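You operate a simulated robot arm through the tools that you are given. There is no shell and no other tool. Be economical: measure what you need, move in short steps, check, and stop when the job is done.

The job below is to be done with a simulated two-armed robot. You get a single attempt, and the scene is never put back.

Task
Pull-test the yellow lug end: HELD goes to the white done pot, SLIP to the yellow rework pot.
Fine: clamp it, pull the load lever once, raise it, open the clamp, stand the end pin down.

It is judged by the outcome, as a careful person would: the job done as asked, and still so three seconds after it is handed in. It fails if anything else is knocked over, pushed out of place, dropped, spilled or broken.

Robot
Two 7-joint arms with fingered hands on one trunk, on a base that drives. Base frame: it is fixed to the floor where the robot stands at the start and does not move with it; the origin is under the middle of the robot, x ahead of it, y to its left, z up. Units: m, degrees, N and s.
The left shoulder is at the start at [0.07, 0.172, 1.327], the right one opposite. Places, roughly: gauge clamp [0.8, 0, 0.9]; load lever [0.9, 0.1, 1]; pull gauge [0.9, 0, 0.9]; gauge display [1, -0.2, 0.9]; done pot [0.8, -0.1, 0.8]; rework pot [0.9, -0.2, 0.8]; lead rack [0.6, -0.6, 0.8]. Payload 5 kg a hand.
The tool frame of a hand sits at the grasp point between the pads (the TCP): z along the fingers, y along the line on which they close. The tips reach 0.043 m beyond it. Largest opening 0.144 m; the body of the gripper starts 0.05 m behind the TCP. The gripper is a hand of 5 fingers: y runs from the thumb to the fingers, the wrist lies at [-0.021, -0.124, -0.221] in the tool frame, and closing takes about 1.5 s.
Orientation is that of the tool frame in the base frame, as a unit quaternion [x, y, z, w]. With the fingers straight down and the wrist toward the robot, the tool's x, y and z point along [0, 1, 0], [1, 0, 0] and [0, 0, -1] of the base frame.

Tools
- The arms move only by the tool servo_tool. It takes "left_motion", "right_motion" or both (then of equal length, played together; a hand with none holds still); each is a list of rows, each a list of 7 numbers: the opening, from 0 (shut) to 1 (fully open), then the shift along the tool's x, y, z in m, then the turn, a rotation vector about the tool's x, y, z in degrees. In form: [[fingers, x, y, z, rx, ry, rz], ...]. A call has 1 to 12 rows; each row shifts and turns the commanded pose from where the row before left it, along the tool's axes as they then stand. Rows are played at 5 a second. More than 0.05 m and 8.6 degrees between two rows, or a gripper value outside its range, and nothing of the call is played. A pose out of reach is approached as far as the arm can. The call stops where the force on the tool passes 50 N (or 10 N more than at its start, if that is more) or the arm is blocked; 0.2 s more then pass. Each finger travels about 0.045 m/s and halts on what it meets, pressing with about 24 N; the grip force reading is that of the motor and also rises with nothing between the fingers. The clock runs only during rows and for 0.2 s after the last one: add rows that do not move to give the fingers time. The reply holds the time, the measured pose of the TCP, the force on the tool along the base axes, the opening and the grip force, in the units named above and with some noise, and new pictures: "views" is both (left out), scene, wrist or none (wrist: the cameras of the hands that moved).
- Cameras (640 x 400 px; columns grow to the right, rows downward): "scene" is now at [0.1366, -0.0332, 1.5697]; the picture's right is [-0.34, -0.94, 0.00], its down [-0.46, 0.17, -0.87] and it looks along [0.82, -0.30, -0.49] (base axes); focal length 254 px, centre (320, 200). "left" rides on the left gripper at [-0.086, -0.108, -0.168] in its tool frame; the picture's right is [-0.80, -0.28, 0.53], its down [0.54, -0.73, 0.42] and it looks along [0.27, 0.63, 0.73] (tool axes); focal length 275 px, centre (320, 200). "right" rides on the right gripper at [0.086, -0.108, -0.168] in its tool frame; the picture's right is [-0.80, 0.28, -0.53], its down [-0.54, -0.73, 0.42] and it looks along [-0.27, 0.63, 0.73] (tool axes); focal length 275 px, centre (320, 200). There is no depth. A picture from a camera that has moved, and an enlarged one, comes with that camera's place and axes in the base frame and with its lens.
- slide_trunk(by): slides the trunk up (or, below 0, down) by that many m; the arms and the scene camera ride with it, the base frame stays. It gives what a move gives, with no picture.
- drive_base(legs): drives the robot by 1 to 6 legs, each [ahead, left, turn to the left] in m, m and degrees, along the robot's own axes; the way and the turn of a leg run together, so that a leg with both is an arc; at most 1.5 m and 180 degrees a leg. The arms and the cameras ride along, it lands a little off, and it stops where it bumps. It gives what a move gives, and a new picture of the scene camera.
- preshape(shape, hand): the hand has 5 fingers and takes this shape, open, in about a second: jaw (thumb against the fingers, like two jaws); tri (thumb and two fingers); tip (a fingertip pinch); poke (one finger out to press); point (the index stretched); flat (the hand flat); cup (the hand cupped); fist (a fist). The gripper value then closes the fingers along that shape, each until it touches; the sizes above hold for jaw. It gives what a move gives, with no picture.
- aim_head(pan, tilt): turns the head with the scene camera to pan (to the left, within 86 degrees either way) and tilt (down, from -29 to 69), counted from straight ahead of the robot. It gives what a move gives, and a new picture of the scene camera.
- close_up(camera, box): a new picture of the part [left, top, right, bottom] of that camera's present view, enlarged. The clock stands still meanwhile.
- finish_job(): hands the job in; it is judged then, once.

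Work in short steps. Places have to be worked out from the pictures, the camera data and where the tool is seen: move nearer, look again, correct. Check each grasp and each placing, and mend what went wrong. You have 120 turns and 260 pictures in all, those below and enlarged ones among them. Open the grippers and draw the arms clear of the work before you hand the job in, unless the task says otherwise; then end with one line.

The tools are called after "Call:" by a JSON object that holds its "name" and its "arguments". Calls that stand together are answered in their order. servo_tool: Moves the arms, as the interface text tells. Its arguments: {"type":"object","properties":{"left_motion":{"type":"array","items":{"type":"array","items":{"type":"number"}}},"right_motion":{"type":"array","items":{"type":"array","items":{"type":"number"}}},"views":{"type":"string","enum":["both","scene","wrist","none"]}},"required":[]} The other tools are called the same way: slide_trunk (by) slides the trunk up or down; preshape (shape, hand) gives the hand a shape; drive_base (legs) drives the base; aim_head (pan, tilt) turns the head that bears the scene camera; close_up (camera, box) takes an enlarged picture of a part of a camera's view; finish_job () hands the job in.

At the start:

```text
time: 0.0
left_tool_pos: [0.7992, 0.2317, 1.2194]
left_ee_rot: [0.707, 0.707, 0.001, 0.0]
left_contact_force: [-0.4, -0.4, 0.2]
left_width: 0.1438
left_finger_force: 0.0
left_shape: jaw
right_tool_pos: [0.6652, -0.5343, 1.2827]
right_ee_rot: [0.707, 0.707, 0.0, 0.0]
right_contact_force: [-0.3, 0.4, 0.4]
right_width: 0.1434
right_finger_force: 0.1
right_shape: jaw
trunk travel left (down, up): [-0.425, 0.515]
robot x, y, heading: [-0.0005, 0.0022, 0.0]
head pan, tilt: [-19.8, 29.2]
```

scene: 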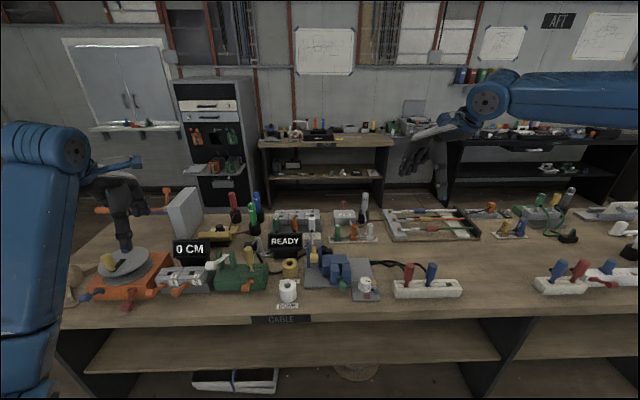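
right: 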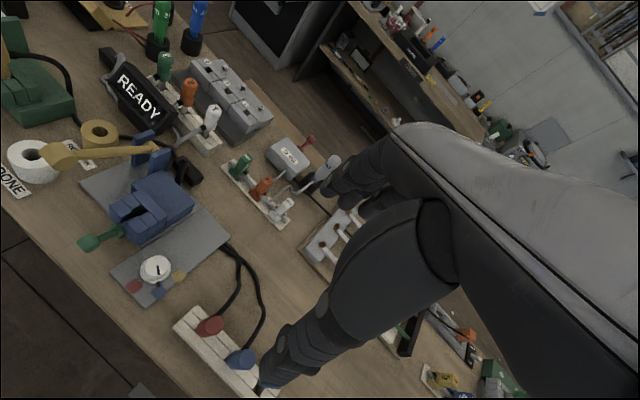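
left: 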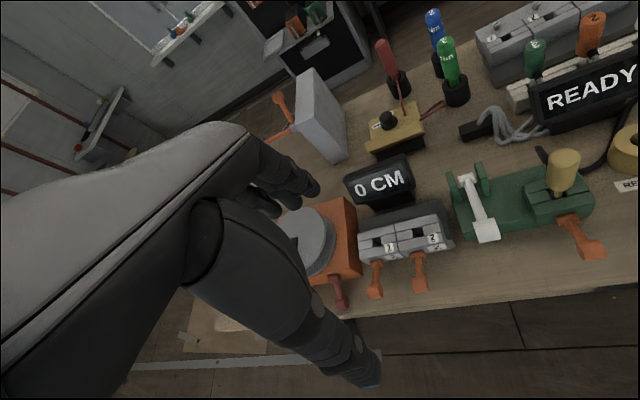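

I'll enlarge the gauge area and the lead rack area to identify parts.

Call:
{"name": "close_up", "arguments": {"camera": "scene", "box": [150, 220, 390, 320]}}

Call:
{"name": "close_up", "arguments": {"camera": "scene", "box": [370, 180, 640, 310]}}

Call:
{"name": "close_up", "arguments": {"camera": "left", "box": [420, 60, 640, 280]}}

Call:
{"name": "close_up", "arguments": {"camera": "right", "box": [0, 80, 300, 380]}}

```text
2.67 times, centred on (270, 270) of scene
camera zoom: at [0.1366, -0.0332, 1.5697], right [-0.34, -0.94, 0.0], down [-0.46, 0.17, -0.87], along [0.82, -0.3, -0.49], focal length 679 px, centre (453, 13)
```

zoom: 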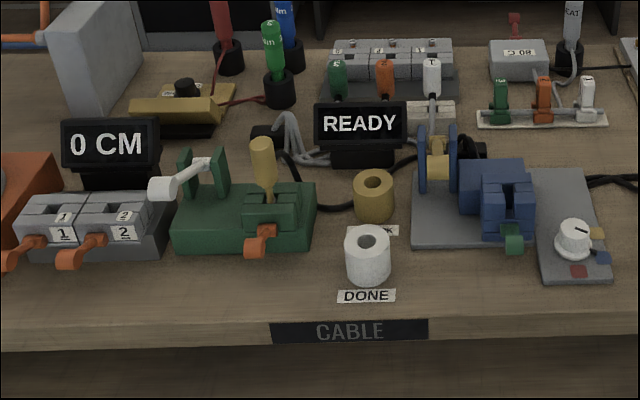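

```text
2.37 times, centred on (505, 245) of scene
camera zoom: at [0.1366, -0.0332, 1.5697], right [-0.34, -0.94, 0.0], down [-0.46, 0.17, -0.87], along [0.82, -0.3, -0.49], focal length 603 px, centre (-118, 93)
```

zoom: 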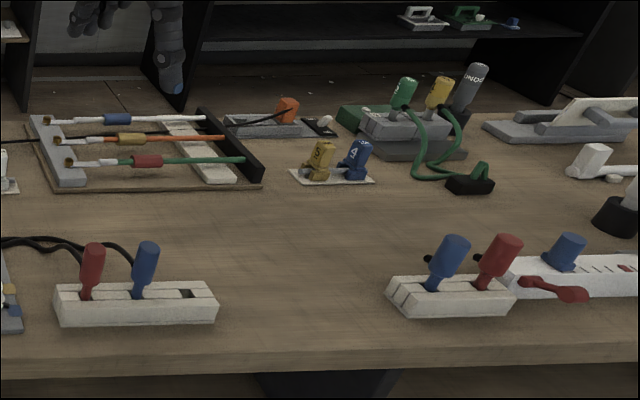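

```text
1.82 times, centred on (530, 170) of left
camera zoom: at [0.6909, 0.1477, 1.3858], right [-0.28, -0.8, -0.53], down [-0.73, 0.54, -0.42], along [0.63, 0.27, -0.73], focal length 500 px, centre (-62, 254)
```

zoom: 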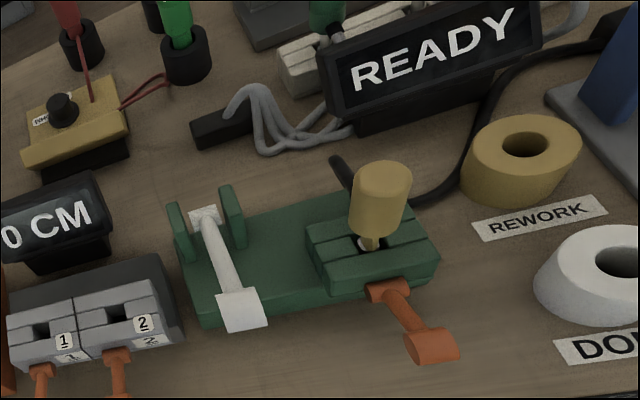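

```text
1.33 times, centred on (150, 230) of right
camera zoom: at [0.5574, -0.4477, 1.4498], right [0.28, -0.8, 0.53], down [-0.73, -0.54, -0.42], along [0.63, -0.27, -0.73], focal length 367 px, centre (547, 160)
```

zoom: 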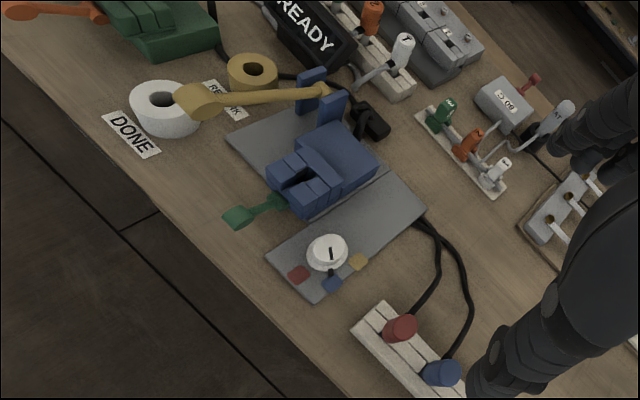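

Yellow lug end seems to be already standing in the green gauge's jaws. I look closer at the clamp lever and load lever.

Call:
{"name": "close_up", "arguments": {"camera": "scene", "box": [200, 260, 300, 322]}}

Call:
{"name": "close_up", "arguments": {"camera": "left", "box": [500, 130, 630, 270]}}

Call:
{"name": "close_up", "arguments": {"camera": "left", "box": [340, 180, 480, 310]}}

```text
6.40 times, centred on (250, 291) of scene
camera zoom: at [0.1366, -0.0332, 1.5697], right [-0.34, -0.94, 0.0], down [-0.46, 0.17, -0.87], along [0.82, -0.3, -0.49], focal length 1629 px, centre (768, -382)
```

zoom: 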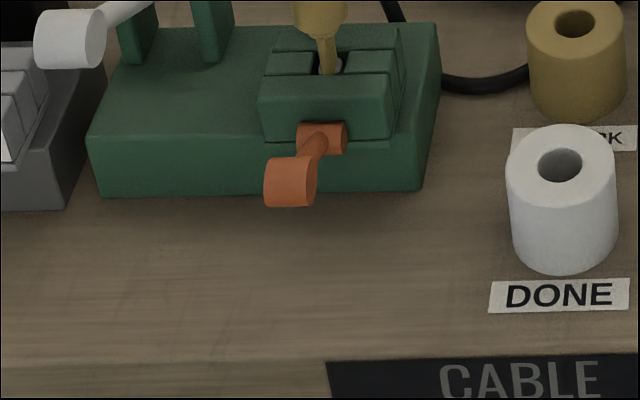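

```text
2.86 times, centred on (565, 200) of left
camera zoom: at [0.6909, 0.1477, 1.3858], right [-0.28, -0.8, -0.53], down [-0.73, 0.54, -0.42], along [0.63, 0.27, -0.73], focal length 786 px, centre (-380, 200)
```

zoom: 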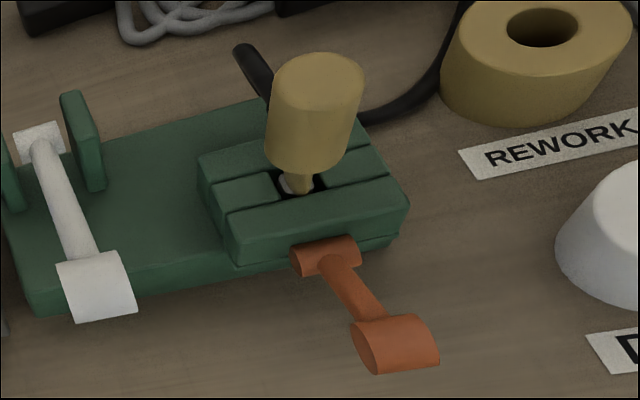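

```text
3.08 times, centred on (410, 245) of left
camera zoom: at [0.6909, 0.1477, 1.3858], right [-0.28, -0.8, -0.53], down [-0.73, 0.54, -0.42], along [0.63, 0.27, -0.73], focal length 847 px, centre (43, 62)
```

zoom: 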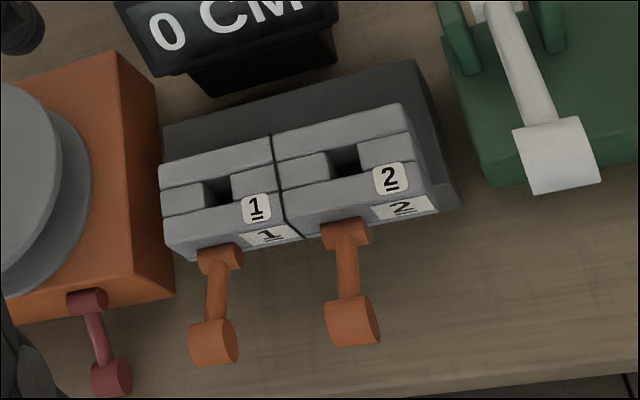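

Triangulating both views: clamp handle at about (0.77, 0.00, 0.91) with pivot at (0.825, -0.02, 0.88); load lever handle at about (0.836, 0.088, 0.973); both levers stand raised. I bring the left hand over the clamp handle, well above everything.

Call:
{"name": "servo_tool", "arguments": {"left_motion": [[0.8, -0.039, -0.005, 0.015, 0, 0, 0], [0.6, -0.039, -0.005, 0.015, 0, 0, 0], [0.5, -0.039, -0.005, 0.02, 0, 0, 0], [0.5, -0.039, -0.005, 0.02, 0, 0, 0], [0.5, -0.039, -0.005, 0.02, 0, 0, 0], [0.5, -0.039, -0.005, 0.02, 0, 0, 0], [0.5, 0, 0, 0, 0, 0, 0]]}}

Call:
{"name": "aim_head", "arguments": {"pan": 0, "tilt": 40}}

```text
time: 1.6
left_tool_pos: [0.7693, -0.0025, 1.1087]
left_ee_rot: [0.707, 0.708, 0.0, 0.0]
left_contact_force: [-0.2, 0.1, -0.2]
left_width: 0.0725
left_finger_force: 0.1
left_shape: jaw
right_tool_pos: [0.6669, -0.5339, 1.283]
right_ee_rot: [0.708, 0.707, 0.0, 0.0]
right_contact_force: [0.5, 0.5, -0.7]
right_width: 0.1437
right_finger_force: 0.1
right_shape: jaw
trunk travel left (down, up): [-0.425, 0.515]
robot x, y, heading: [0.0021, 0.0005, 0.0]
head pan, tilt: [-19.8, 29.2]
camera scene: at [0.1367, -0.0323, 1.5698], right [-0.34, -0.94, 0.0], down [-0.46, 0.16, -0.87], along [0.82, -0.3, -0.49], focal length 254 px, centre (320, 200)
camera left: at [0.6608, -0.0865, 1.2754], right [-0.28, -0.8, -0.53], down [-0.73, 0.54, -0.42], along [0.63, 0.27, -0.73], focal length 275 px, centre (320, 200)
```

scene: 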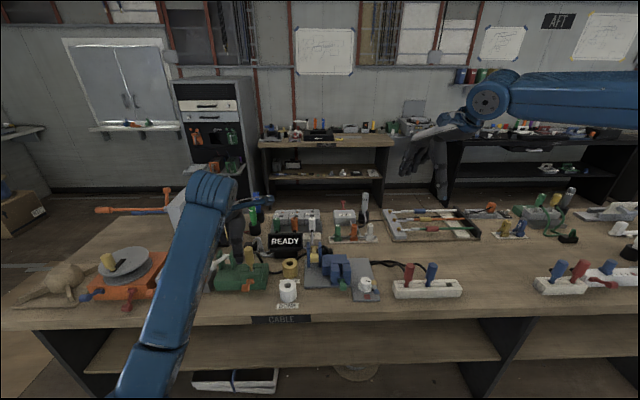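
left: 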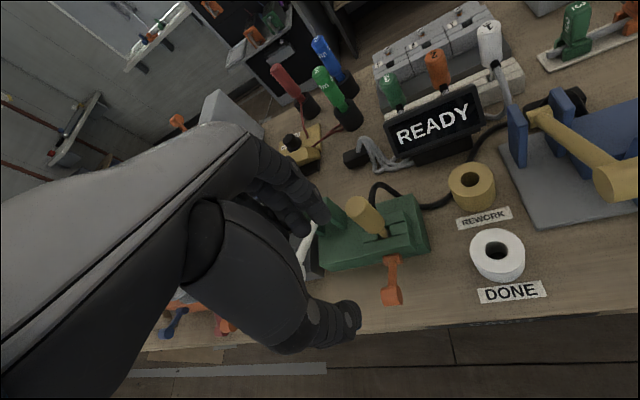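

```text
time: 2.4
left_tool_pos: [0.7683, -0.0028, 1.1097]
left_ee_rot: [0.707, 0.707, 0.0, 0.0]
left_contact_force: [-0.5, -0.2, -0.6]
left_width: 0.0722
left_finger_force: 0.0
left_shape: jaw
right_tool_pos: [0.6654, -0.534, 1.2833]
right_ee_rot: [0.707, 0.707, 0.001, 0.0]
right_contact_force: [0.3, -0.4, -0.2]
right_width: 0.1438
right_finger_force: 0.0
right_shape: jaw
trunk travel left (down, up): [-0.425, 0.515]
robot x, y, heading: [0.0009, 0.0022, 0.1]
head pan, tilt: [0.0, 40.0]
camera scene: at [0.1362, -0.0029, 1.5531], right [0.0, -1.0, 0.0], down [-0.64, 0.0, -0.77], along [0.77, 0.0, -0.64], focal length 254 px, centre (320, 200)
```

scene: 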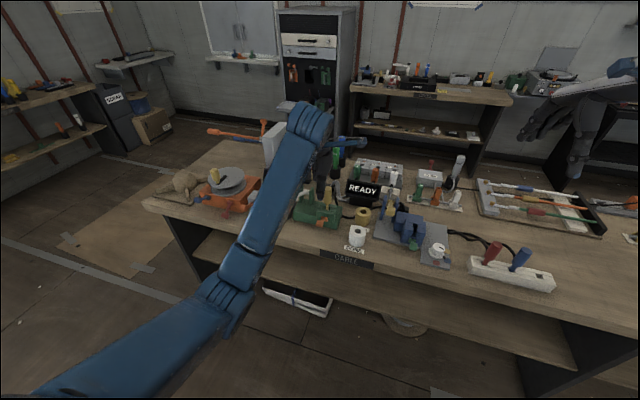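

The wrist view has the clamp handle at about (0.772, 0.00, 0.912), consistent. I take a close-up to see the lever, display and jaw detail.

Call:
{"name": "close_up", "arguments": {"camera": "left", "box": [300, 180, 440, 330]}}

Call:
{"name": "close_up", "arguments": {"camera": "scene", "box": [270, 150, 390, 260]}}

```text
2.67 times, centred on (370, 255) of left
camera zoom: at [0.6608, -0.0872, 1.2756], right [-0.28, -0.8, -0.53], down [-0.73, 0.54, -0.42], along [0.63, 0.27, -0.73], focal length 734 px, centre (187, 53)
```

zoom: 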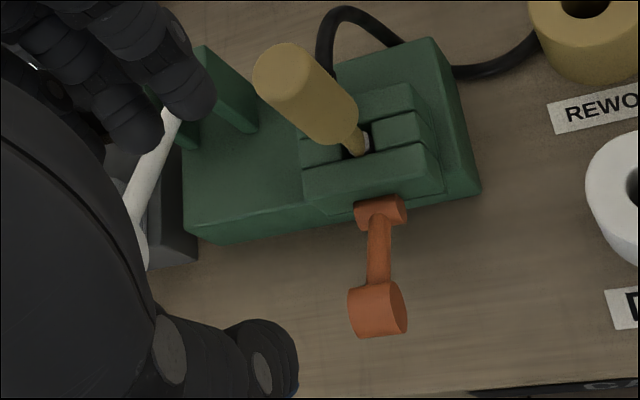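

```text
3.64 times, centred on (330, 205) of scene
camera zoom: at [0.1362, -0.0029, 1.5531], right [0.0, -1.0, 0.0], down [-0.64, 0.0, -0.77], along [0.77, 0.0, -0.64], focal length 925 px, centre (284, 182)
```

zoom: 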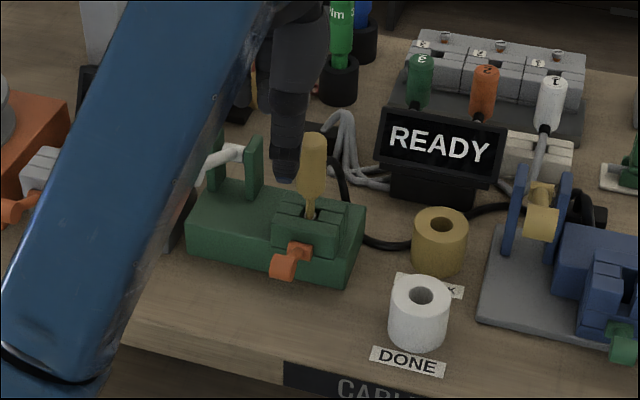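

The gauge is yawed about 20°, so I turn the hand to match, narrow the opening and lower to just above the handle.

Call:
{"name": "servo_tool", "arguments": {"left_motion": [[0.4, 0, 0.001, 0.02, 0, 0, 7], [0.36, 0, 0.001, 0.03, 0, 0, 7], [0.36, 0, 0.001, 0.03, 0, 0, 6], [0.36, 0, 0, 0.03, 0, 0, 0], [0.36, 0, 0, 0, 0, 0, 0]], "views": "wrist"}}

Call:
{"name": "close_up", "arguments": {"camera": "left", "box": [220, 180, 460, 330]}}

```text
time: 3.6
left_tool_pos: [0.7724, -0.0019, 0.9999]
left_ee_rot: [0.819, 0.573, 0.001, 0.0]
left_contact_force: [0.4, 0.3, -0.5]
left_width: 0.0521
left_finger_force: 0.1
left_shape: jaw
right_tool_pos: [0.6658, -0.5348, 1.2809]
right_ee_rot: [0.707, 0.708, 0.001, 0.0]
right_contact_force: [-0.9, 0.0, -0.1]
right_width: 0.1434
right_finger_force: 0.0
right_shape: jaw
trunk travel left (down, up): [-0.425, 0.515]
robot x, y, heading: [-0.001, -0.0002, -0.2]
head pan, tilt: [0.0, 40.0]
camera left: at [0.6414, -0.0443, 1.1657], right [-0.54, -0.65, -0.53], down [-0.5, 0.76, -0.42], along [0.68, 0.04, -0.73], focal length 275 px, centre (320, 200)
```

left: 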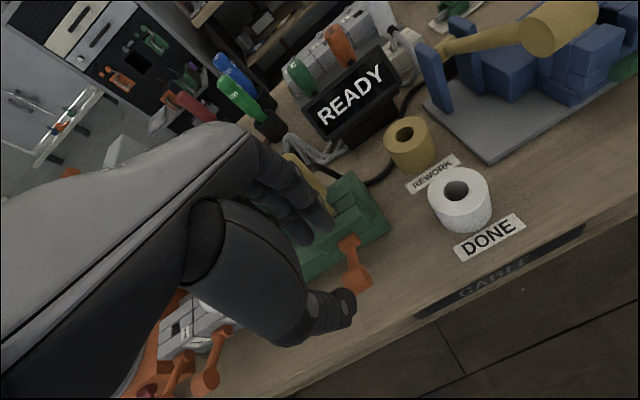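

```text
2.67 times, centred on (340, 255) of left
camera zoom: at [0.6414, -0.0443, 1.1657], right [-0.54, -0.65, -0.53], down [-0.5, 0.76, -0.42], along [0.68, 0.04, -0.73], focal length 734 px, centre (267, 53)
```

zoom: 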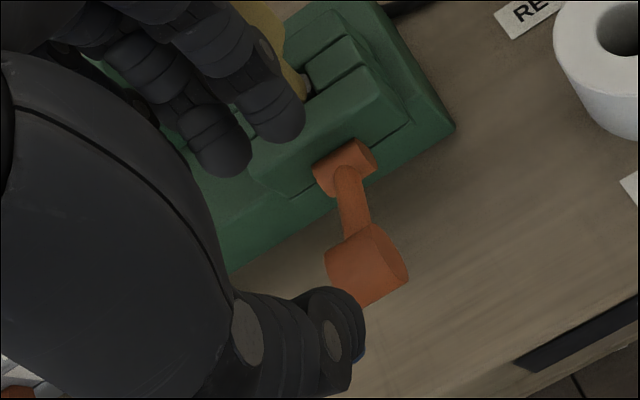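

Handle is centred under the hand. I lower to about z=0.937 so only the fingertips straddle the handle.

Call:
{"name": "servo_tool", "arguments": {"left_motion": [[0.36, 0.003, -0.003, 0.02, 0, 0, 0], [0.36, 0, 0, 0.02, 0, 0, 0], [0.36, 0, 0, 0.013, 0, 0, 0], [0.36, 0, 0, 0.01, 0, 0, 0], [0.36, 0, 0, 0, 0, 0, 0]], "views": "wrist"}}

Call:
{"name": "close_up", "arguments": {"camera": "left", "box": [220, 180, 460, 330]}}

Call:
{"name": "close_up", "arguments": {"camera": "scene", "box": [270, 150, 390, 260]}}

```text
time: 4.8
left_tool_pos: [0.7701, 0.0012, 0.9383]
left_ee_rot: [0.819, 0.574, 0.001, 0.001]
left_contact_force: [-0.4, -0.1, 7.5]
left_width: 0.0522
left_finger_force: 0.1
left_shape: jaw
right_tool_pos: [0.6656, -0.5337, 1.283]
right_ee_rot: [0.708, 0.707, 0.0, -0.001]
right_contact_force: [0.1, 0.0, 1.0]
right_width: 0.1431
right_finger_force: 0.1
right_shape: jaw
trunk travel left (down, up): [-0.425, 0.515]
robot x, y, heading: [-0.0019, 0.0002, 0.1]
head pan, tilt: [0.0, 40.0]
camera left: at [0.6386, -0.0407, 1.1044], right [-0.54, -0.65, -0.54], down [-0.5, 0.76, -0.42], along [0.68, 0.04, -0.73], focal length 275 px, centre (320, 200)
```

left: 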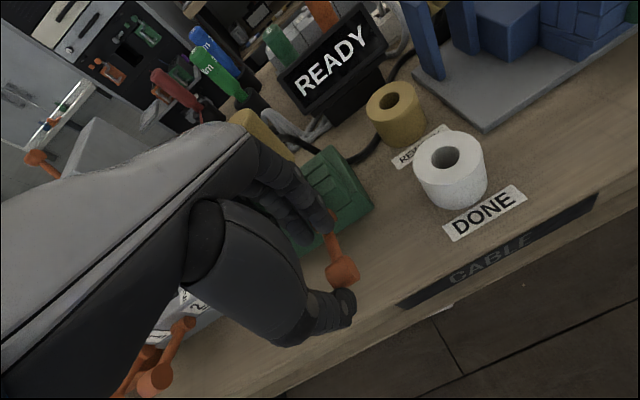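

```text
2.67 times, centred on (340, 255) of left
camera zoom: at [0.6386, -0.0407, 1.1044], right [-0.54, -0.65, -0.54], down [-0.5, 0.76, -0.42], along [0.68, 0.04, -0.73], focal length 734 px, centre (267, 53)
```

zoom: 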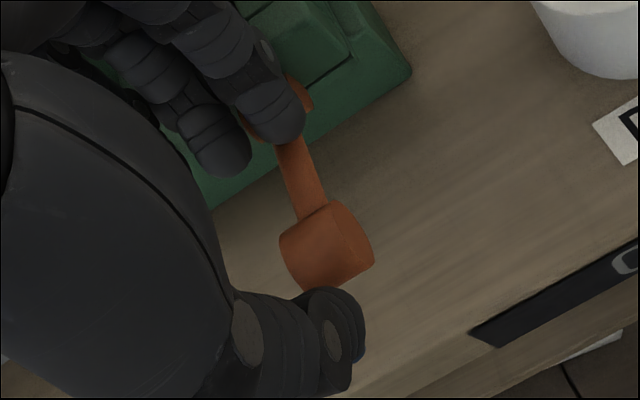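

```text
3.64 times, centred on (330, 205) of scene
camera zoom: at [0.1352, -0.0027, 1.5533], right [0.0, -1.0, 0.0], down [-0.64, 0.0, -0.77], along [0.77, 0.0, -0.64], focal length 925 px, centre (284, 182)
```

zoom: 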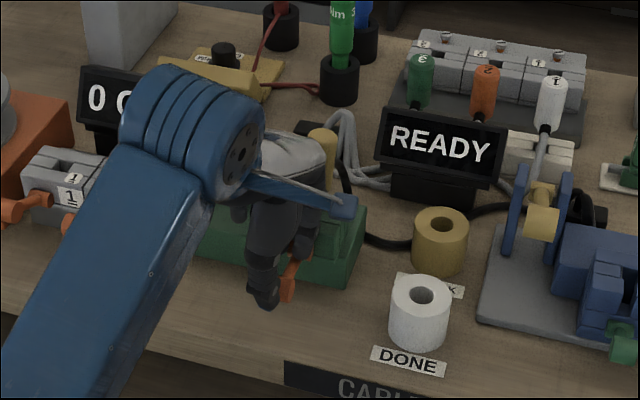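

The force of 7.5 N shows the far fingers touch the lever arm, so gripping fore-aft is poor. A pinch across the handle's ends is better: the right hand (wrist to the right) for the clamp, the left one (wrist to the left) for the load lever. I withdraw the left hand upward and preshape the right to a tip pinch.

Call:
{"name": "servo_tool", "arguments": {"left_motion": [[0.36, 0, -0.002, -0.03, 0, 0, 0], [0.36, 0, -0.002, -0.045, 0, 0, 0], [0.36, 0, 0, -0.045, 0, 0, 0], [0.5, 0.045, -0.01, -0.04, 0, 0, 8], [0.5, 0.045, -0.01, 0, 0, 0, 8], [0.5, 0.045, -0.01, 0, 0, 0, 8], [0.5, 0.045, -0.01, 0, 0, 0, 8], [0.5, 0.045, -0.01, 0, 0, 0, 8]], "right_motion": [[1, 0.045, 0, 0, 0, 0, 0], [1, 0.045, 0, 0, 0, 0, 0], [1, 0.045, 0.01, 0, 0, 0, 0], [1, 0.045, 0.01, 0, 0, 0, 0], [1, 0, 0, 0, 0, 0, -8], [1, 0, 0, 0, 0, 0, -8], [1, 0, 0, 0, 0, 0, -8], [1, 0, 0, 0, 0, 0, -8]]}}

Call:
{"name": "preshape", "arguments": {"shape": "tip", "hand": "right"}}

```text
refused: row 4 steps farther than a row can; nothing moved
```

```text
time: 5.7
left_tool_pos: [0.77, 0.0021, 0.9377]
left_ee_rot: [0.819, 0.573, 0.0, 0.0]
left_contact_force: [0.2, -0.6, 11.9]
left_width: 0.0524
left_finger_force: 0.0
left_shape: jaw
right_tool_pos: [0.6645, -0.5332, 1.2835]
right_ee_rot: [0.707, 0.707, 0.001, 0.0]
right_contact_force: [0.5, -0.5, -0.2]
right_width: 0.1436
right_finger_force: 0.1
right_shape: tip
trunk travel left (down, up): [-0.425, 0.515]
robot x, y, heading: [-0.0, -0.0034, 0.2]
head pan, tilt: [0.0, 40.0]
```

The step was too large; I resend it with smaller rows.

Call:
{"name": "servo_tool", "arguments": {"left_motion": [[0.36, 0, -0.002, -0.03, 0, 0, 0], [0.36, 0, -0.002, -0.04, 0, 0, 0], [0.36, 0, 0, -0.045, 0, 0, 0], [0.5, 0.03, -0.01, -0.035, 0, 0, 8], [0.5, 0.045, -0.01, 0, 0, 0, 8], [0.5, 0.045, -0.01, 0, 0, 0, 8], [0.5, 0.045, -0.01, 0, 0, 0, 8], [0.5, 0.045, -0.01, 0, 0, 0, 8]], "right_motion": [[1, 0.045, 0, 0, 0, 0, 0], [1, 0.045, 0, 0, 0, 0, 0], [1, 0.045, 0.01, 0, 0, 0, 0], [1, 0.045, 0.01, 0, 0, 0, 0], [1, 0, 0, 0, 0, 0, -8], [1, 0, 0, 0, 0, 0, -8], [1, 0, 0, 0, 0, 0, -8], [1, 0, 0, 0, 0, 0, -8]]}}

```text
time: 7.5
left_tool_pos: [0.8517, 0.1966, 1.0842]
left_ee_rot: [0.966, 0.257, -0.001, 0.001]
left_contact_force: [0.3, -0.1, 0.1]
left_width: 0.0719
left_finger_force: 0.1
left_shape: jaw
right_tool_pos: [0.6871, -0.3538, 1.2813]
right_ee_rot: [0.484, 0.875, -0.001, -0.002]
right_contact_force: [0.7, -0.8, -0.8]
right_width: 0.1438
right_finger_force: 0.1
right_shape: tip
trunk travel left (down, up): [-0.425, 0.515]
robot x, y, heading: [-0.0024, -0.0006, -0.2]
head pan, tilt: [0.0, 40.0]
camera scene: at [0.1379, -0.0025, 1.5529], right [0.0, -1.0, 0.0], down [-0.64, 0.0, -0.77], along [0.77, 0.0, -0.64], focal length 254 px, centre (320, 200)
camera right: at [0.5497, -0.3387, 1.4491], right [0.66, -0.52, 0.53], down [-0.33, -0.84, -0.42], along [0.67, 0.11, -0.73], focal length 275 px, centre (320, 200)
camera left: at [0.7231, 0.2494, 1.2517], right [-0.83, -0.15, -0.53], down [0.11, 0.9, -0.42], along [0.54, -0.41, -0.73], focal length 275 px, centre (320, 200)
```

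scene: 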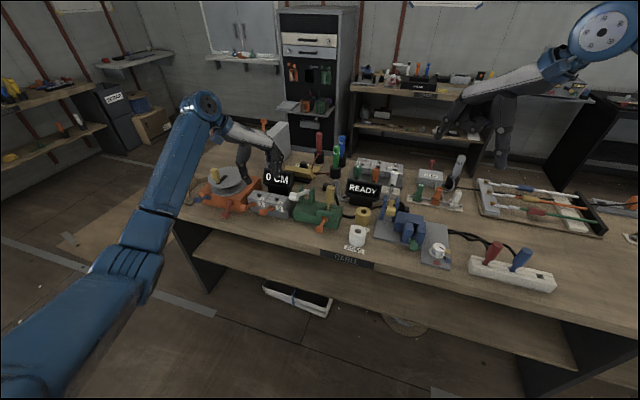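
right: 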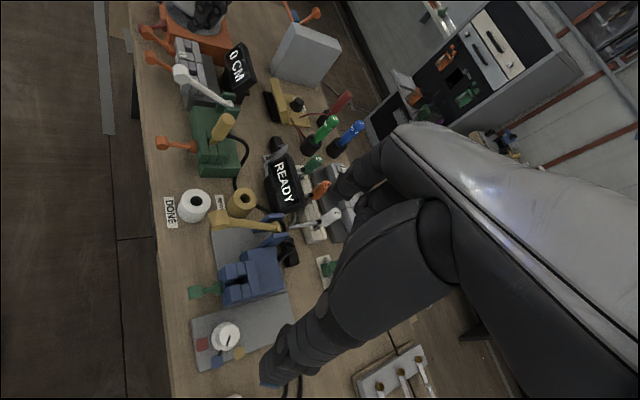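
left: 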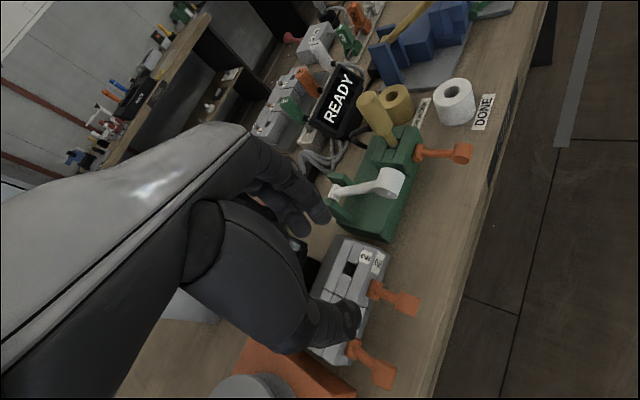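

Both hands are clear. I rotate the right hand by the remaining 38° and start moving over toward the clamp.

Call:
{"name": "servo_tool", "arguments": {"right_motion": [[0.8, 0, 0, 0, 0, 0, -8], [0.6, 0, 0, 0, 0, 0, -8], [0.5, 0, 0, 0, 0, 0, -8], [0.5, 0, 0, 0, 0, 0, -8], [0.5, 0, 0, 0, 0, 0, -6], [0.5, 0.006, 0.045, 0.015, 0, 0, 0], [0.5, 0.006, 0.045, 0.015, 0, 0, 0], [0.5, 0.006, 0.045, 0.015, 0, 0, 0], [0.5, 0.006, 0.045, 0.015, 0, 0, 0], [0.5, 0.006, 0.045, 0.015, 0, 0, 0], [0.5, 0.006, 0.045, 0.015, 0, 0, 0], [0.5, 0, 0, 0, 0, 0, 0]], "views": "wrist"}}

Call:
{"name": "close_up", "arguments": {"camera": "left", "box": [320, 70, 500, 240]}}

```text
time: 10.1
left_tool_pos: [0.8502, 0.1955, 1.086]
left_ee_rot: [0.966, 0.259, 0.0, -0.001]
left_contact_force: [-0.4, -0.3, 0.3]
left_width: 0.0718
left_finger_force: 0.0
left_shape: jaw
right_tool_pos: [0.7447, -0.0893, 1.1932]
right_ee_rot: [0.173, 0.985, 0.0, 0.0]
right_contact_force: [-0.5, -0.2, 0.3]
right_width: 0.072
right_finger_force: 0.0
right_shape: tip
trunk travel left (down, up): [-0.425, 0.515]
robot x, y, heading: [-0.0042, 0.0018, 0.2]
head pan, tilt: [0.0, 40.0]
camera right: at [0.6259, -0.1624, 1.3604], right [0.85, -0.01, 0.53], down [0.26, -0.87, -0.42], along [0.47, 0.5, -0.73], focal length 275 px, centre (320, 200)
```

right: 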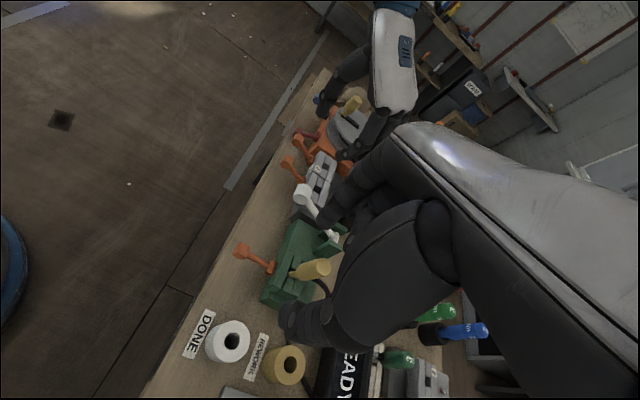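

```text
2.35 times, centred on (410, 155) of left
camera zoom: at [0.7211, 0.2482, 1.2533], right [-0.83, -0.15, -0.53], down [0.11, 0.9, -0.42], along [0.55, -0.41, -0.73], focal length 648 px, centre (108, 306)
```

zoom: 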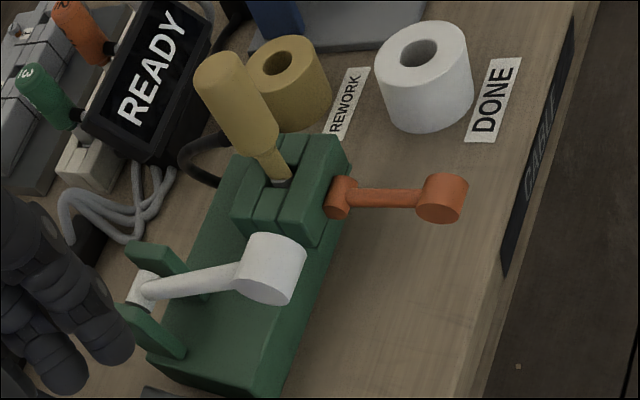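

Good side view: clamp lever unchanged. I bring the right pinch over the clamp handle at z≈1.03.

Call:
{"name": "servo_tool", "arguments": {"right_motion": [[0.5, 0.002, 0.03, 0.03, 0, 0, 0], [0.5, 0.002, 0.03, 0.035, 0, 0, 0], [0.5, 0.002, 0.034, 0.035, 0, 0, 0], [0.5, 0, 0, 0.03, 0, 0, 0], [0.5, 0, 0, 0.03, 0, 0, 0], [0.5, 0, 0, 0, 0, 0, 0]], "views": "wrist"}}

Call:
{"name": "close_up", "arguments": {"camera": "right", "box": [200, 160, 440, 340]}}

Call:
{"name": "close_up", "arguments": {"camera": "left", "box": [320, 50, 520, 240]}}

```text
time: 11.5
left_tool_pos: [0.85, 0.1966, 1.0859]
left_ee_rot: [0.966, 0.259, -0.001, -0.001]
left_contact_force: [-0.1, -0.1, 0.0]
left_width: 0.0718
left_finger_force: 0.1
left_shape: jaw
right_tool_pos: [0.7196, -0.0598, 1.0624]
right_ee_rot: [0.174, 0.985, 0.0, 0.001]
right_contact_force: [0.1, 1.3, -0.7]
right_width: 0.0726
right_finger_force: 0.1
right_shape: tip
right hand out of reach, approached as far as the arm can: row 2, 3, 4, 5
trunk travel left (down, up): [-0.425, 0.515]
robot x, y, heading: [0.0002, 0.0004, 0.0]
head pan, tilt: [0.0, 40.0]
camera right: at [0.6022, -0.132, 1.2295], right [0.84, -0.01, 0.54], down [0.26, -0.87, -0.42], along [0.47, 0.5, -0.73], focal length 275 px, centre (320, 200)
```

right: 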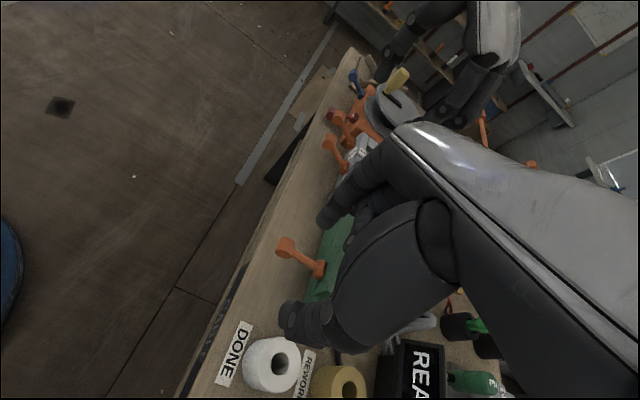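

```text
2.22 times, centred on (320, 250) of right
camera zoom: at [0.6022, -0.132, 1.2295], right [0.84, -0.01, 0.54], down [0.26, -0.87, -0.42], along [0.47, 0.5, -0.73], focal length 612 px, centre (320, 89)
```

zoom: 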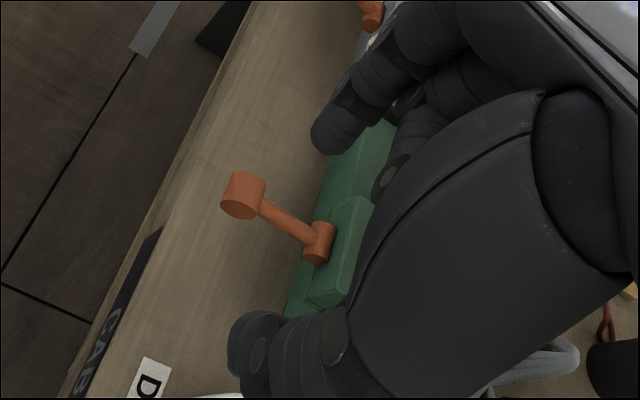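

```text
2.11 times, centred on (420, 145) of left
camera zoom: at [0.7211, 0.2494, 1.2531], right [-0.83, -0.15, -0.53], down [0.11, 0.9, -0.42], along [0.55, -0.41, -0.73], focal length 580 px, centre (110, 316)
```

zoom: 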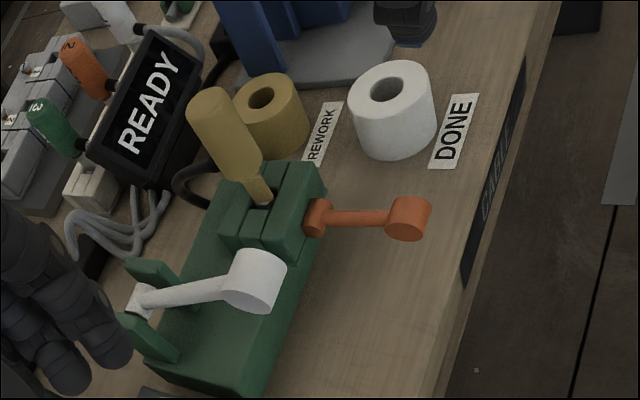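

The right arm can't reach there in this yaw from here. I raise both hands and drive the robot 0.2 m to the left so the clamp is on the right arm's better side.

Call:
{"name": "servo_tool", "arguments": {"right_motion": [[0.5, 0, -0.02, -0.03, 0, 0, 0], [0.5, 0, -0.02, -0.03, 0, 0, 0], [0.5, 0, -0.02, -0.03, 0, 0, 0], [0.5, 0, -0.02, -0.03, 0, 0, 0]], "left_motion": [[0.5, 0, 0, -0.04, 0, 0, 0], [0.5, 0, 0, -0.04, 0, 0, 0], [0.5, 0, 0, -0.04, 0, 0, 0], [0.5, 0, 0, -0.03, 0, 0, 0]], "views": "none"}}

Call:
{"name": "drive_base", "arguments": {"legs": [[0, 0.2, 0]]}}

```text
time: 12.5
left_tool_pos: [0.8498, 0.1951, 1.2367]
left_ee_rot: [0.966, 0.258, 0.0, 0.0]
left_contact_force: [0.0, -0.2, -0.3]
left_width: 0.072
left_finger_force: 0.1
left_shape: jaw
right_tool_pos: [0.6895, -0.1354, 1.1839]
right_ee_rot: [0.174, 0.985, 0.0, 0.001]
right_contact_force: [0.4, -0.8, 0.6]
right_width: 0.072
right_finger_force: 0.1
right_shape: tip
trunk travel left (down, up): [-0.425, 0.515]
robot x, y, heading: [-0.0027, 0.0039, 0.2]
head pan, tilt: [0.0, 40.0]
```

```text
time: 14.1
left_tool_pos: [0.8536, 0.3933, 1.236]
left_ee_rot: [0.966, 0.258, 0.0, -0.001]
left_contact_force: [-0.2, -0.6, 0.3]
left_width: 0.0716
left_finger_force: 0.1
left_shape: jaw
right_tool_pos: [0.6941, 0.0631, 1.183]
right_ee_rot: [0.174, 0.985, 0.0, 0.0]
right_contact_force: [0.0, -0.6, 0.0]
right_width: 0.0721
right_finger_force: 0.1
right_shape: tip
trunk travel left (down, up): [-0.425, 0.515]
robot x, y, heading: [-0.0011, 0.203, 0.0]
head pan, tilt: [0.0, 40.0]
camera scene: at [0.1366, 0.1963, 1.553], right [0.0, -1.0, 0.0], down [-0.64, 0.0, -0.77], along [0.77, 0.0, -0.64], focal length 254 px, centre (320, 200)
```

scene: 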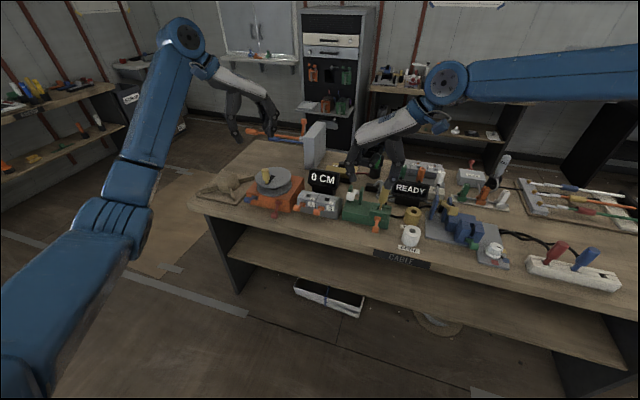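

Now move the right hand over the clamp handle at (0.771, 0.001), z≈1.03.

Call:
{"name": "servo_tool", "arguments": {"right_motion": [[0.5, -0.03, -0.01, 0.02, 0, 0, 0], [0.5, -0.03, -0.01, 0.03, 0, 0, 0], [0.5, -0.033, -0.012, 0.03, 0, 0, 0], [0.5, 0, 0, 0.035, 0, 0, 0], [0.5, 0, 0, 0.035, 0, 0, 0], [0.5, 0, 0, 0, 0, 0, 0]], "views": "wrist"}}

Call:
{"name": "close_up", "arguments": {"camera": "right", "box": [200, 160, 440, 340]}}

Call:
{"name": "close_up", "arguments": {"camera": "scene", "box": [310, 140, 450, 260]}}

```text
time: 15.5
left_tool_pos: [0.8525, 0.396, 1.2355]
left_ee_rot: [0.966, 0.259, 0.0, 0.0]
left_contact_force: [-0.3, 0.5, 1.0]
left_width: 0.0717
left_finger_force: 0.0
left_shape: jaw
right_tool_pos: [0.7688, 0.0021, 1.0333]
right_ee_rot: [0.175, 0.984, 0.0, 0.0]
right_contact_force: [-0.9, 0.3, -0.1]
right_width: 0.072
right_finger_force: 0.0
right_shape: tip
trunk travel left (down, up): [-0.425, 0.515]
robot x, y, heading: [0.0011, 0.2018, -0.1]
head pan, tilt: [0.0, 40.0]
camera right: at [0.6506, -0.0699, 1.1995], right [0.85, -0.01, 0.53], down [0.26, -0.87, -0.42], along [0.47, 0.5, -0.73], focal length 275 px, centre (320, 200)
```

right: 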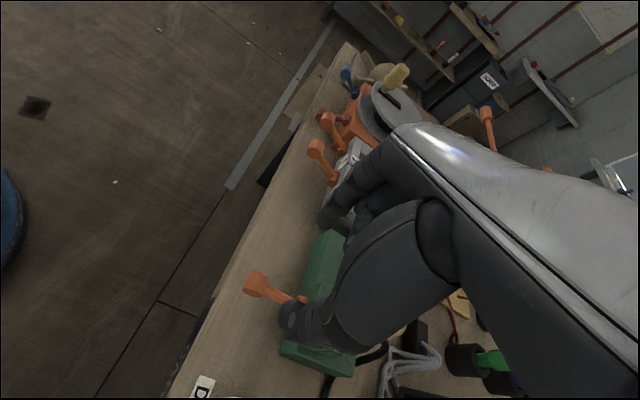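

```text
2.22 times, centred on (320, 250) of right
camera zoom: at [0.6506, -0.0699, 1.1995], right [0.85, -0.01, 0.53], down [0.26, -0.87, -0.42], along [0.47, 0.5, -0.73], focal length 612 px, centre (320, 89)
```

zoom: 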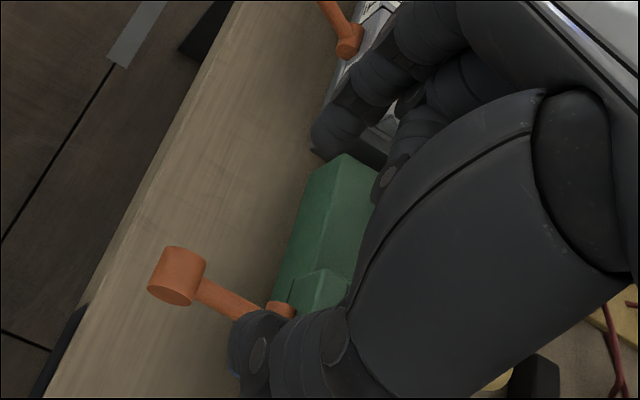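

```text
3.33 times, centred on (380, 200) of scene
camera zoom: at [0.136, 0.1983, 1.5531], right [0.0, -1.0, 0.0], down [-0.64, 0.0, -0.77], along [0.77, 0.0, -0.64], focal length 848 px, centre (120, 200)
```

zoom: 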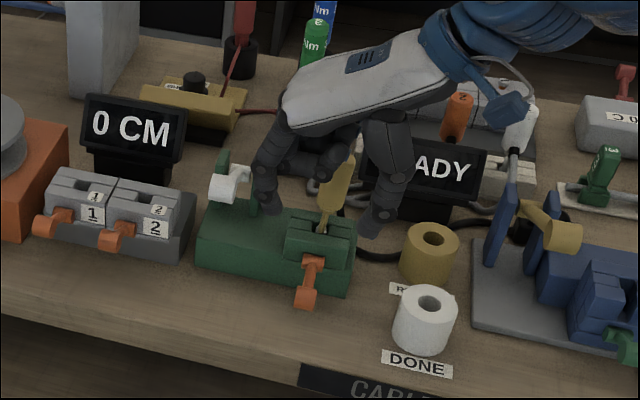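

Geometry agrees; the pinch straddles the handle. I lower to z≈0.925.

Call:
{"name": "servo_tool", "arguments": {"right_motion": [[0.5, 0, 0, 0.03, 0, 0, 0], [0.5, 0, 0, 0.03, 0, 0, 0], [0.5, 0, 0, 0.025, 0, 0, 0], [0.5, 0, 0, 0.023, 0, 0, 0], [0.5, 0, 0, 0, 0, 0, 0]], "views": "wrist"}}

Call:
{"name": "close_up", "arguments": {"camera": "right", "box": [200, 160, 440, 340]}}

Call:
{"name": "close_up", "arguments": {"camera": "scene", "box": [310, 140, 450, 260]}}

```text
time: 16.7
left_tool_pos: [0.8524, 0.3969, 1.2362]
left_ee_rot: [0.966, 0.258, 0.001, 0.0]
left_contact_force: [-0.5, 0.6, 0.0]
left_width: 0.0717
left_finger_force: 0.2
left_shape: jaw
right_tool_pos: [0.7488, -0.0026, 0.9595]
right_ee_rot: [0.175, 0.985, -0.002, 0.001]
right_contact_force: [0.0, -0.3, -0.5]
right_width: 0.0721
right_finger_force: 0.1
right_shape: tip
right hand out of reach, approached as far as the arm can: row 2, 3, 4
trunk travel left (down, up): [-0.425, 0.515]
robot x, y, heading: [0.0008, 0.2019, 0.1]
head pan, tilt: [0.0, 40.0]
camera right: at [0.6301, -0.0726, 1.1274], right [0.84, -0.01, 0.53], down [0.26, -0.87, -0.42], along [0.47, 0.49, -0.73], focal length 275 px, centre (320, 200)
```

right: 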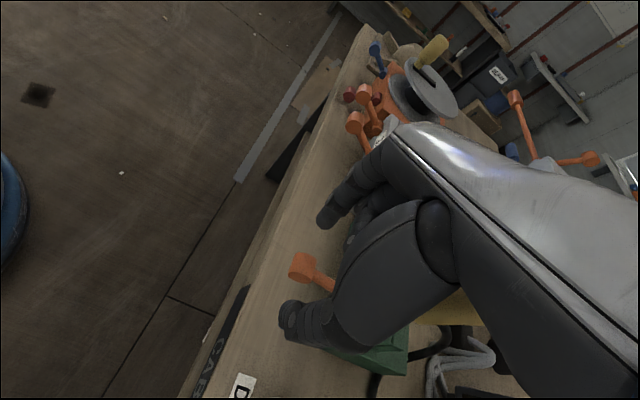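

```text
2.22 times, centred on (320, 250) of right
camera zoom: at [0.6301, -0.0726, 1.1274], right [0.84, -0.01, 0.53], down [0.26, -0.87, -0.42], along [0.47, 0.49, -0.73], focal length 612 px, centre (320, 89)
```

zoom: 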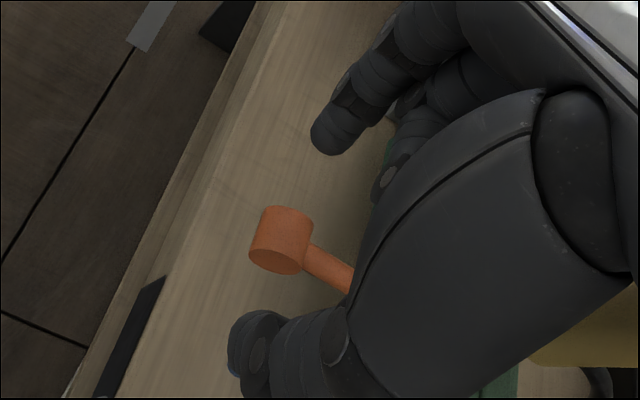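

```text
3.33 times, centred on (380, 200) of scene
camera zoom: at [0.1368, 0.1986, 1.553], right [0.0, -1.0, 0.0], down [-0.64, 0.0, -0.77], along [0.77, 0.0, -0.64], focal length 848 px, centre (120, 200)
```

zoom: 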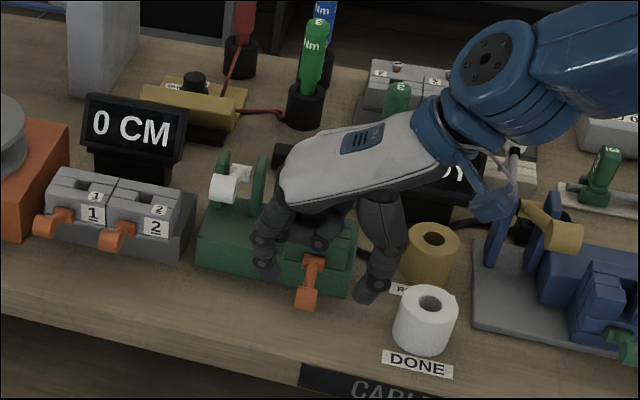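

The arm is limited low down here. The pose at z=1.03 was feasible, so I raise back there and lower the trunk instead by 0.105 m.

Call:
{"name": "servo_tool", "arguments": {"right_motion": [[0.5, 0, 0, -0.03, 0, 0, 0], [0.5, 0, 0, -0.04, 0, 0, 0], [0.5, 0, 0, -0.038, 0, 0, 0], [0.5, 0, 0, 0, 0, 0, 0]], "views": "none"}}

Call:
{"name": "slide_trunk", "arguments": {"by": -0.07}}

Call:
{"name": "close_up", "arguments": {"camera": "right", "box": [200, 160, 440, 340]}}

```text
time: 17.7
left_tool_pos: [0.8535, 0.3964, 1.2343]
left_ee_rot: [0.966, 0.258, -0.001, 0.0]
left_contact_force: [-1.1, -0.4, 0.1]
left_width: 0.0716
left_finger_force: 0.0
left_shape: jaw
right_tool_pos: [0.7481, -0.0017, 1.0692]
right_ee_rot: [0.176, 0.984, 0.0, -0.001]
right_contact_force: [0.5, 0.0, 0.7]
right_width: 0.072
right_finger_force: 0.1
right_shape: tip
trunk travel left (down, up): [-0.425, 0.515]
robot x, y, heading: [-0.0038, 0.202, -0.0]
head pan, tilt: [0.0, 40.0]
```

```text
time: 18.8
left_tool_pos: [0.8527, 0.3953, 1.1663]
left_ee_rot: [0.966, 0.258, 0.0, 0.0]
left_contact_force: [-0.3, -1.2, 0.2]
left_width: 0.0714
left_finger_force: 0.1
left_shape: jaw
right_tool_pos: [0.7484, -0.0014, 0.9996]
right_ee_rot: [0.175, 0.984, -0.001, 0.001]
right_contact_force: [0.3, 0.4, -0.2]
right_width: 0.0721
right_finger_force: 0.1
right_shape: tip
trunk travel left (down, up): [-0.355, 0.585]
robot x, y, heading: [-0.0028, 0.198, -0.2]
head pan, tilt: [0.0, 40.0]
```

```text
2.22 times, centred on (320, 250) of right
camera zoom: at [0.6298, -0.0734, 1.1659], right [0.85, -0.01, 0.53], down [0.26, -0.87, -0.42], along [0.47, 0.5, -0.73], focal length 612 px, centre (320, 89)
```

zoom: 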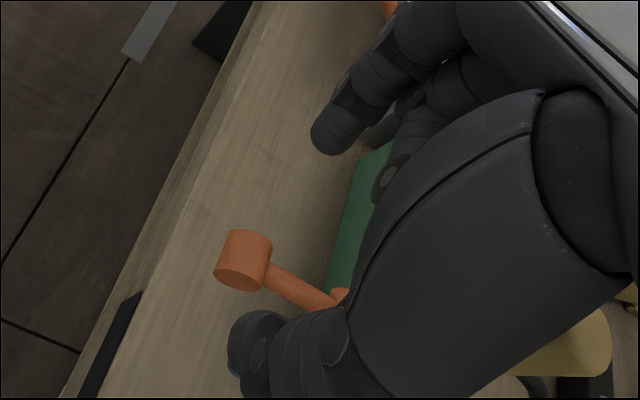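

The handle now reads about (0.762, 0.003, 0.89) — the earlier touch nudged it down, so down is its travel. I correct xy and lower the trunk a bit more.

Call:
{"name": "servo_tool", "arguments": {"right_motion": [[0.5, -0.007, 0.004, 0, 0, 0, 0], [0.5, -0.007, 0.004, 0, 0, 0, 0], [0.5, 0, 0, 0, 0, 0, 0]], "views": "none"}}

Call:
{"name": "slide_trunk", "arguments": {"by": -0.06}}

Call:
{"name": "servo_tool", "arguments": {"right_motion": [[0.5, 0, 0, 0.01, 0, 0, 0], [0.5, 0, 0, 0.01, 0, 0, 0], [0.5, 0, 0, 0, 0, 0, 0]], "views": "wrist"}}

Call:
{"name": "close_up", "arguments": {"camera": "right", "box": [200, 160, 440, 340]}}

Call:
{"name": "close_up", "arguments": {"camera": "scene", "box": [330, 140, 430, 230]}}

```text
time: 19.6
left_tool_pos: [0.8534, 0.3957, 1.1651]
left_ee_rot: [0.966, 0.258, 0.0, -0.001]
left_contact_force: [-0.1, -0.6, -0.1]
left_width: 0.0716
left_finger_force: 0.1
left_shape: jaw
right_tool_pos: [0.7647, 0.0012, 0.9992]
right_ee_rot: [0.176, 0.984, 0.0, 0.0]
right_contact_force: [0.7, 0.1, -0.3]
right_width: 0.0722
right_finger_force: 0.1
right_shape: tip
trunk travel left (down, up): [-0.355, 0.585]
robot x, y, heading: [0.0028, 0.202, -0.1]
head pan, tilt: [0.0, 40.0]
```

```text
time: 20.6
left_tool_pos: [0.8539, 0.3968, 1.1056]
left_ee_rot: [0.966, 0.258, 0.0, 0.0]
left_contact_force: [-0.2, -0.4, 0.8]
left_width: 0.0716
left_finger_force: 0.0
left_shape: jaw
right_tool_pos: [0.7646, 0.0014, 0.9388]
right_ee_rot: [0.175, 0.985, 0.0, 0.0]
right_contact_force: [0.1, 0.4, 0.7]
right_width: 0.0723
right_finger_force: 0.0
right_shape: tip
trunk travel left (down, up): [-0.295, 0.645]
robot x, y, heading: [-0.0024, 0.1976, 0.1]
head pan, tilt: [0.0, 40.0]
```

```text
time: 21.4
left_tool_pos: [0.8526, 0.3961, 1.1047]
left_ee_rot: [0.966, 0.258, 0.0, 0.0]
left_contact_force: [0.0, 0.1, 0.3]
left_width: 0.0718
left_finger_force: 0.1
left_shape: jaw
right_tool_pos: [0.7637, 0.0027, 0.9178]
right_ee_rot: [0.176, 0.984, -0.001, 0.0]
right_contact_force: [0.0, -0.6, 0.2]
right_width: 0.0719
right_finger_force: 0.1
right_shape: tip
trunk travel left (down, up): [-0.295, 0.645]
robot x, y, heading: [-0.0013, 0.2004, -0.1]
head pan, tilt: [0.0, 40.0]
camera right: at [0.646, -0.0705, 1.0856], right [0.85, -0.01, 0.53], down [0.26, -0.87, -0.42], along [0.47, 0.5, -0.73], focal length 275 px, centre (320, 200)
```

right: 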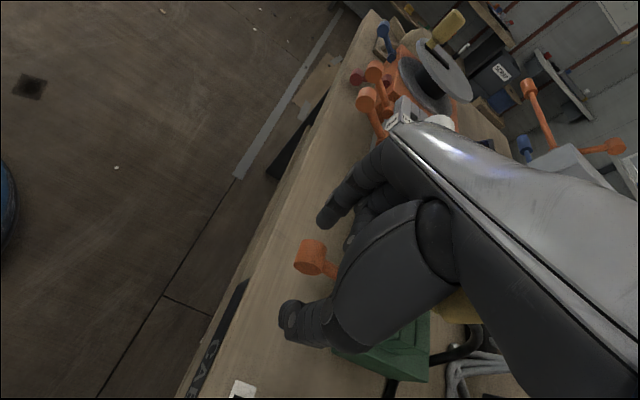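

```text
2.22 times, centred on (320, 250) of right
camera zoom: at [0.646, -0.0705, 1.0856], right [0.85, -0.01, 0.53], down [0.26, -0.87, -0.42], along [0.47, 0.5, -0.73], focal length 612 px, centre (320, 89)
```

zoom: 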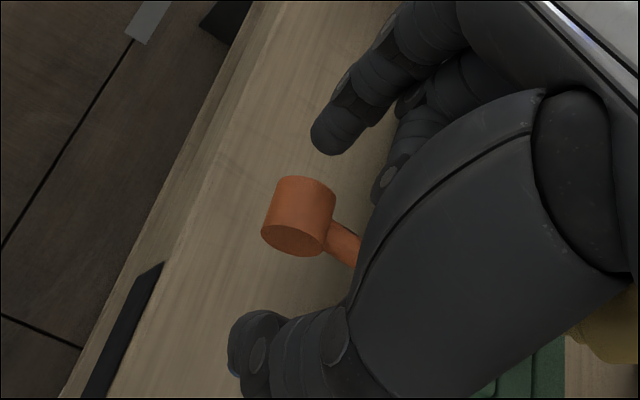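

```text
4.44 times, centred on (380, 185) of scene
camera zoom: at [0.1364, 0.1981, 1.4231], right [0.0, -1.0, 0.0], down [-0.64, 0.0, -0.77], along [0.77, 0.0, -0.64], focal length 1131 px, centre (53, 267)
```

zoom: 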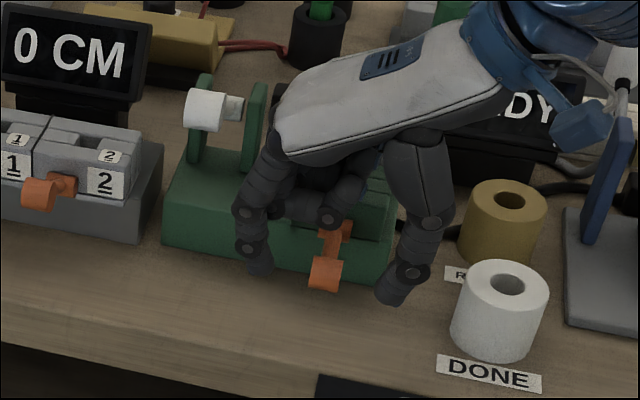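

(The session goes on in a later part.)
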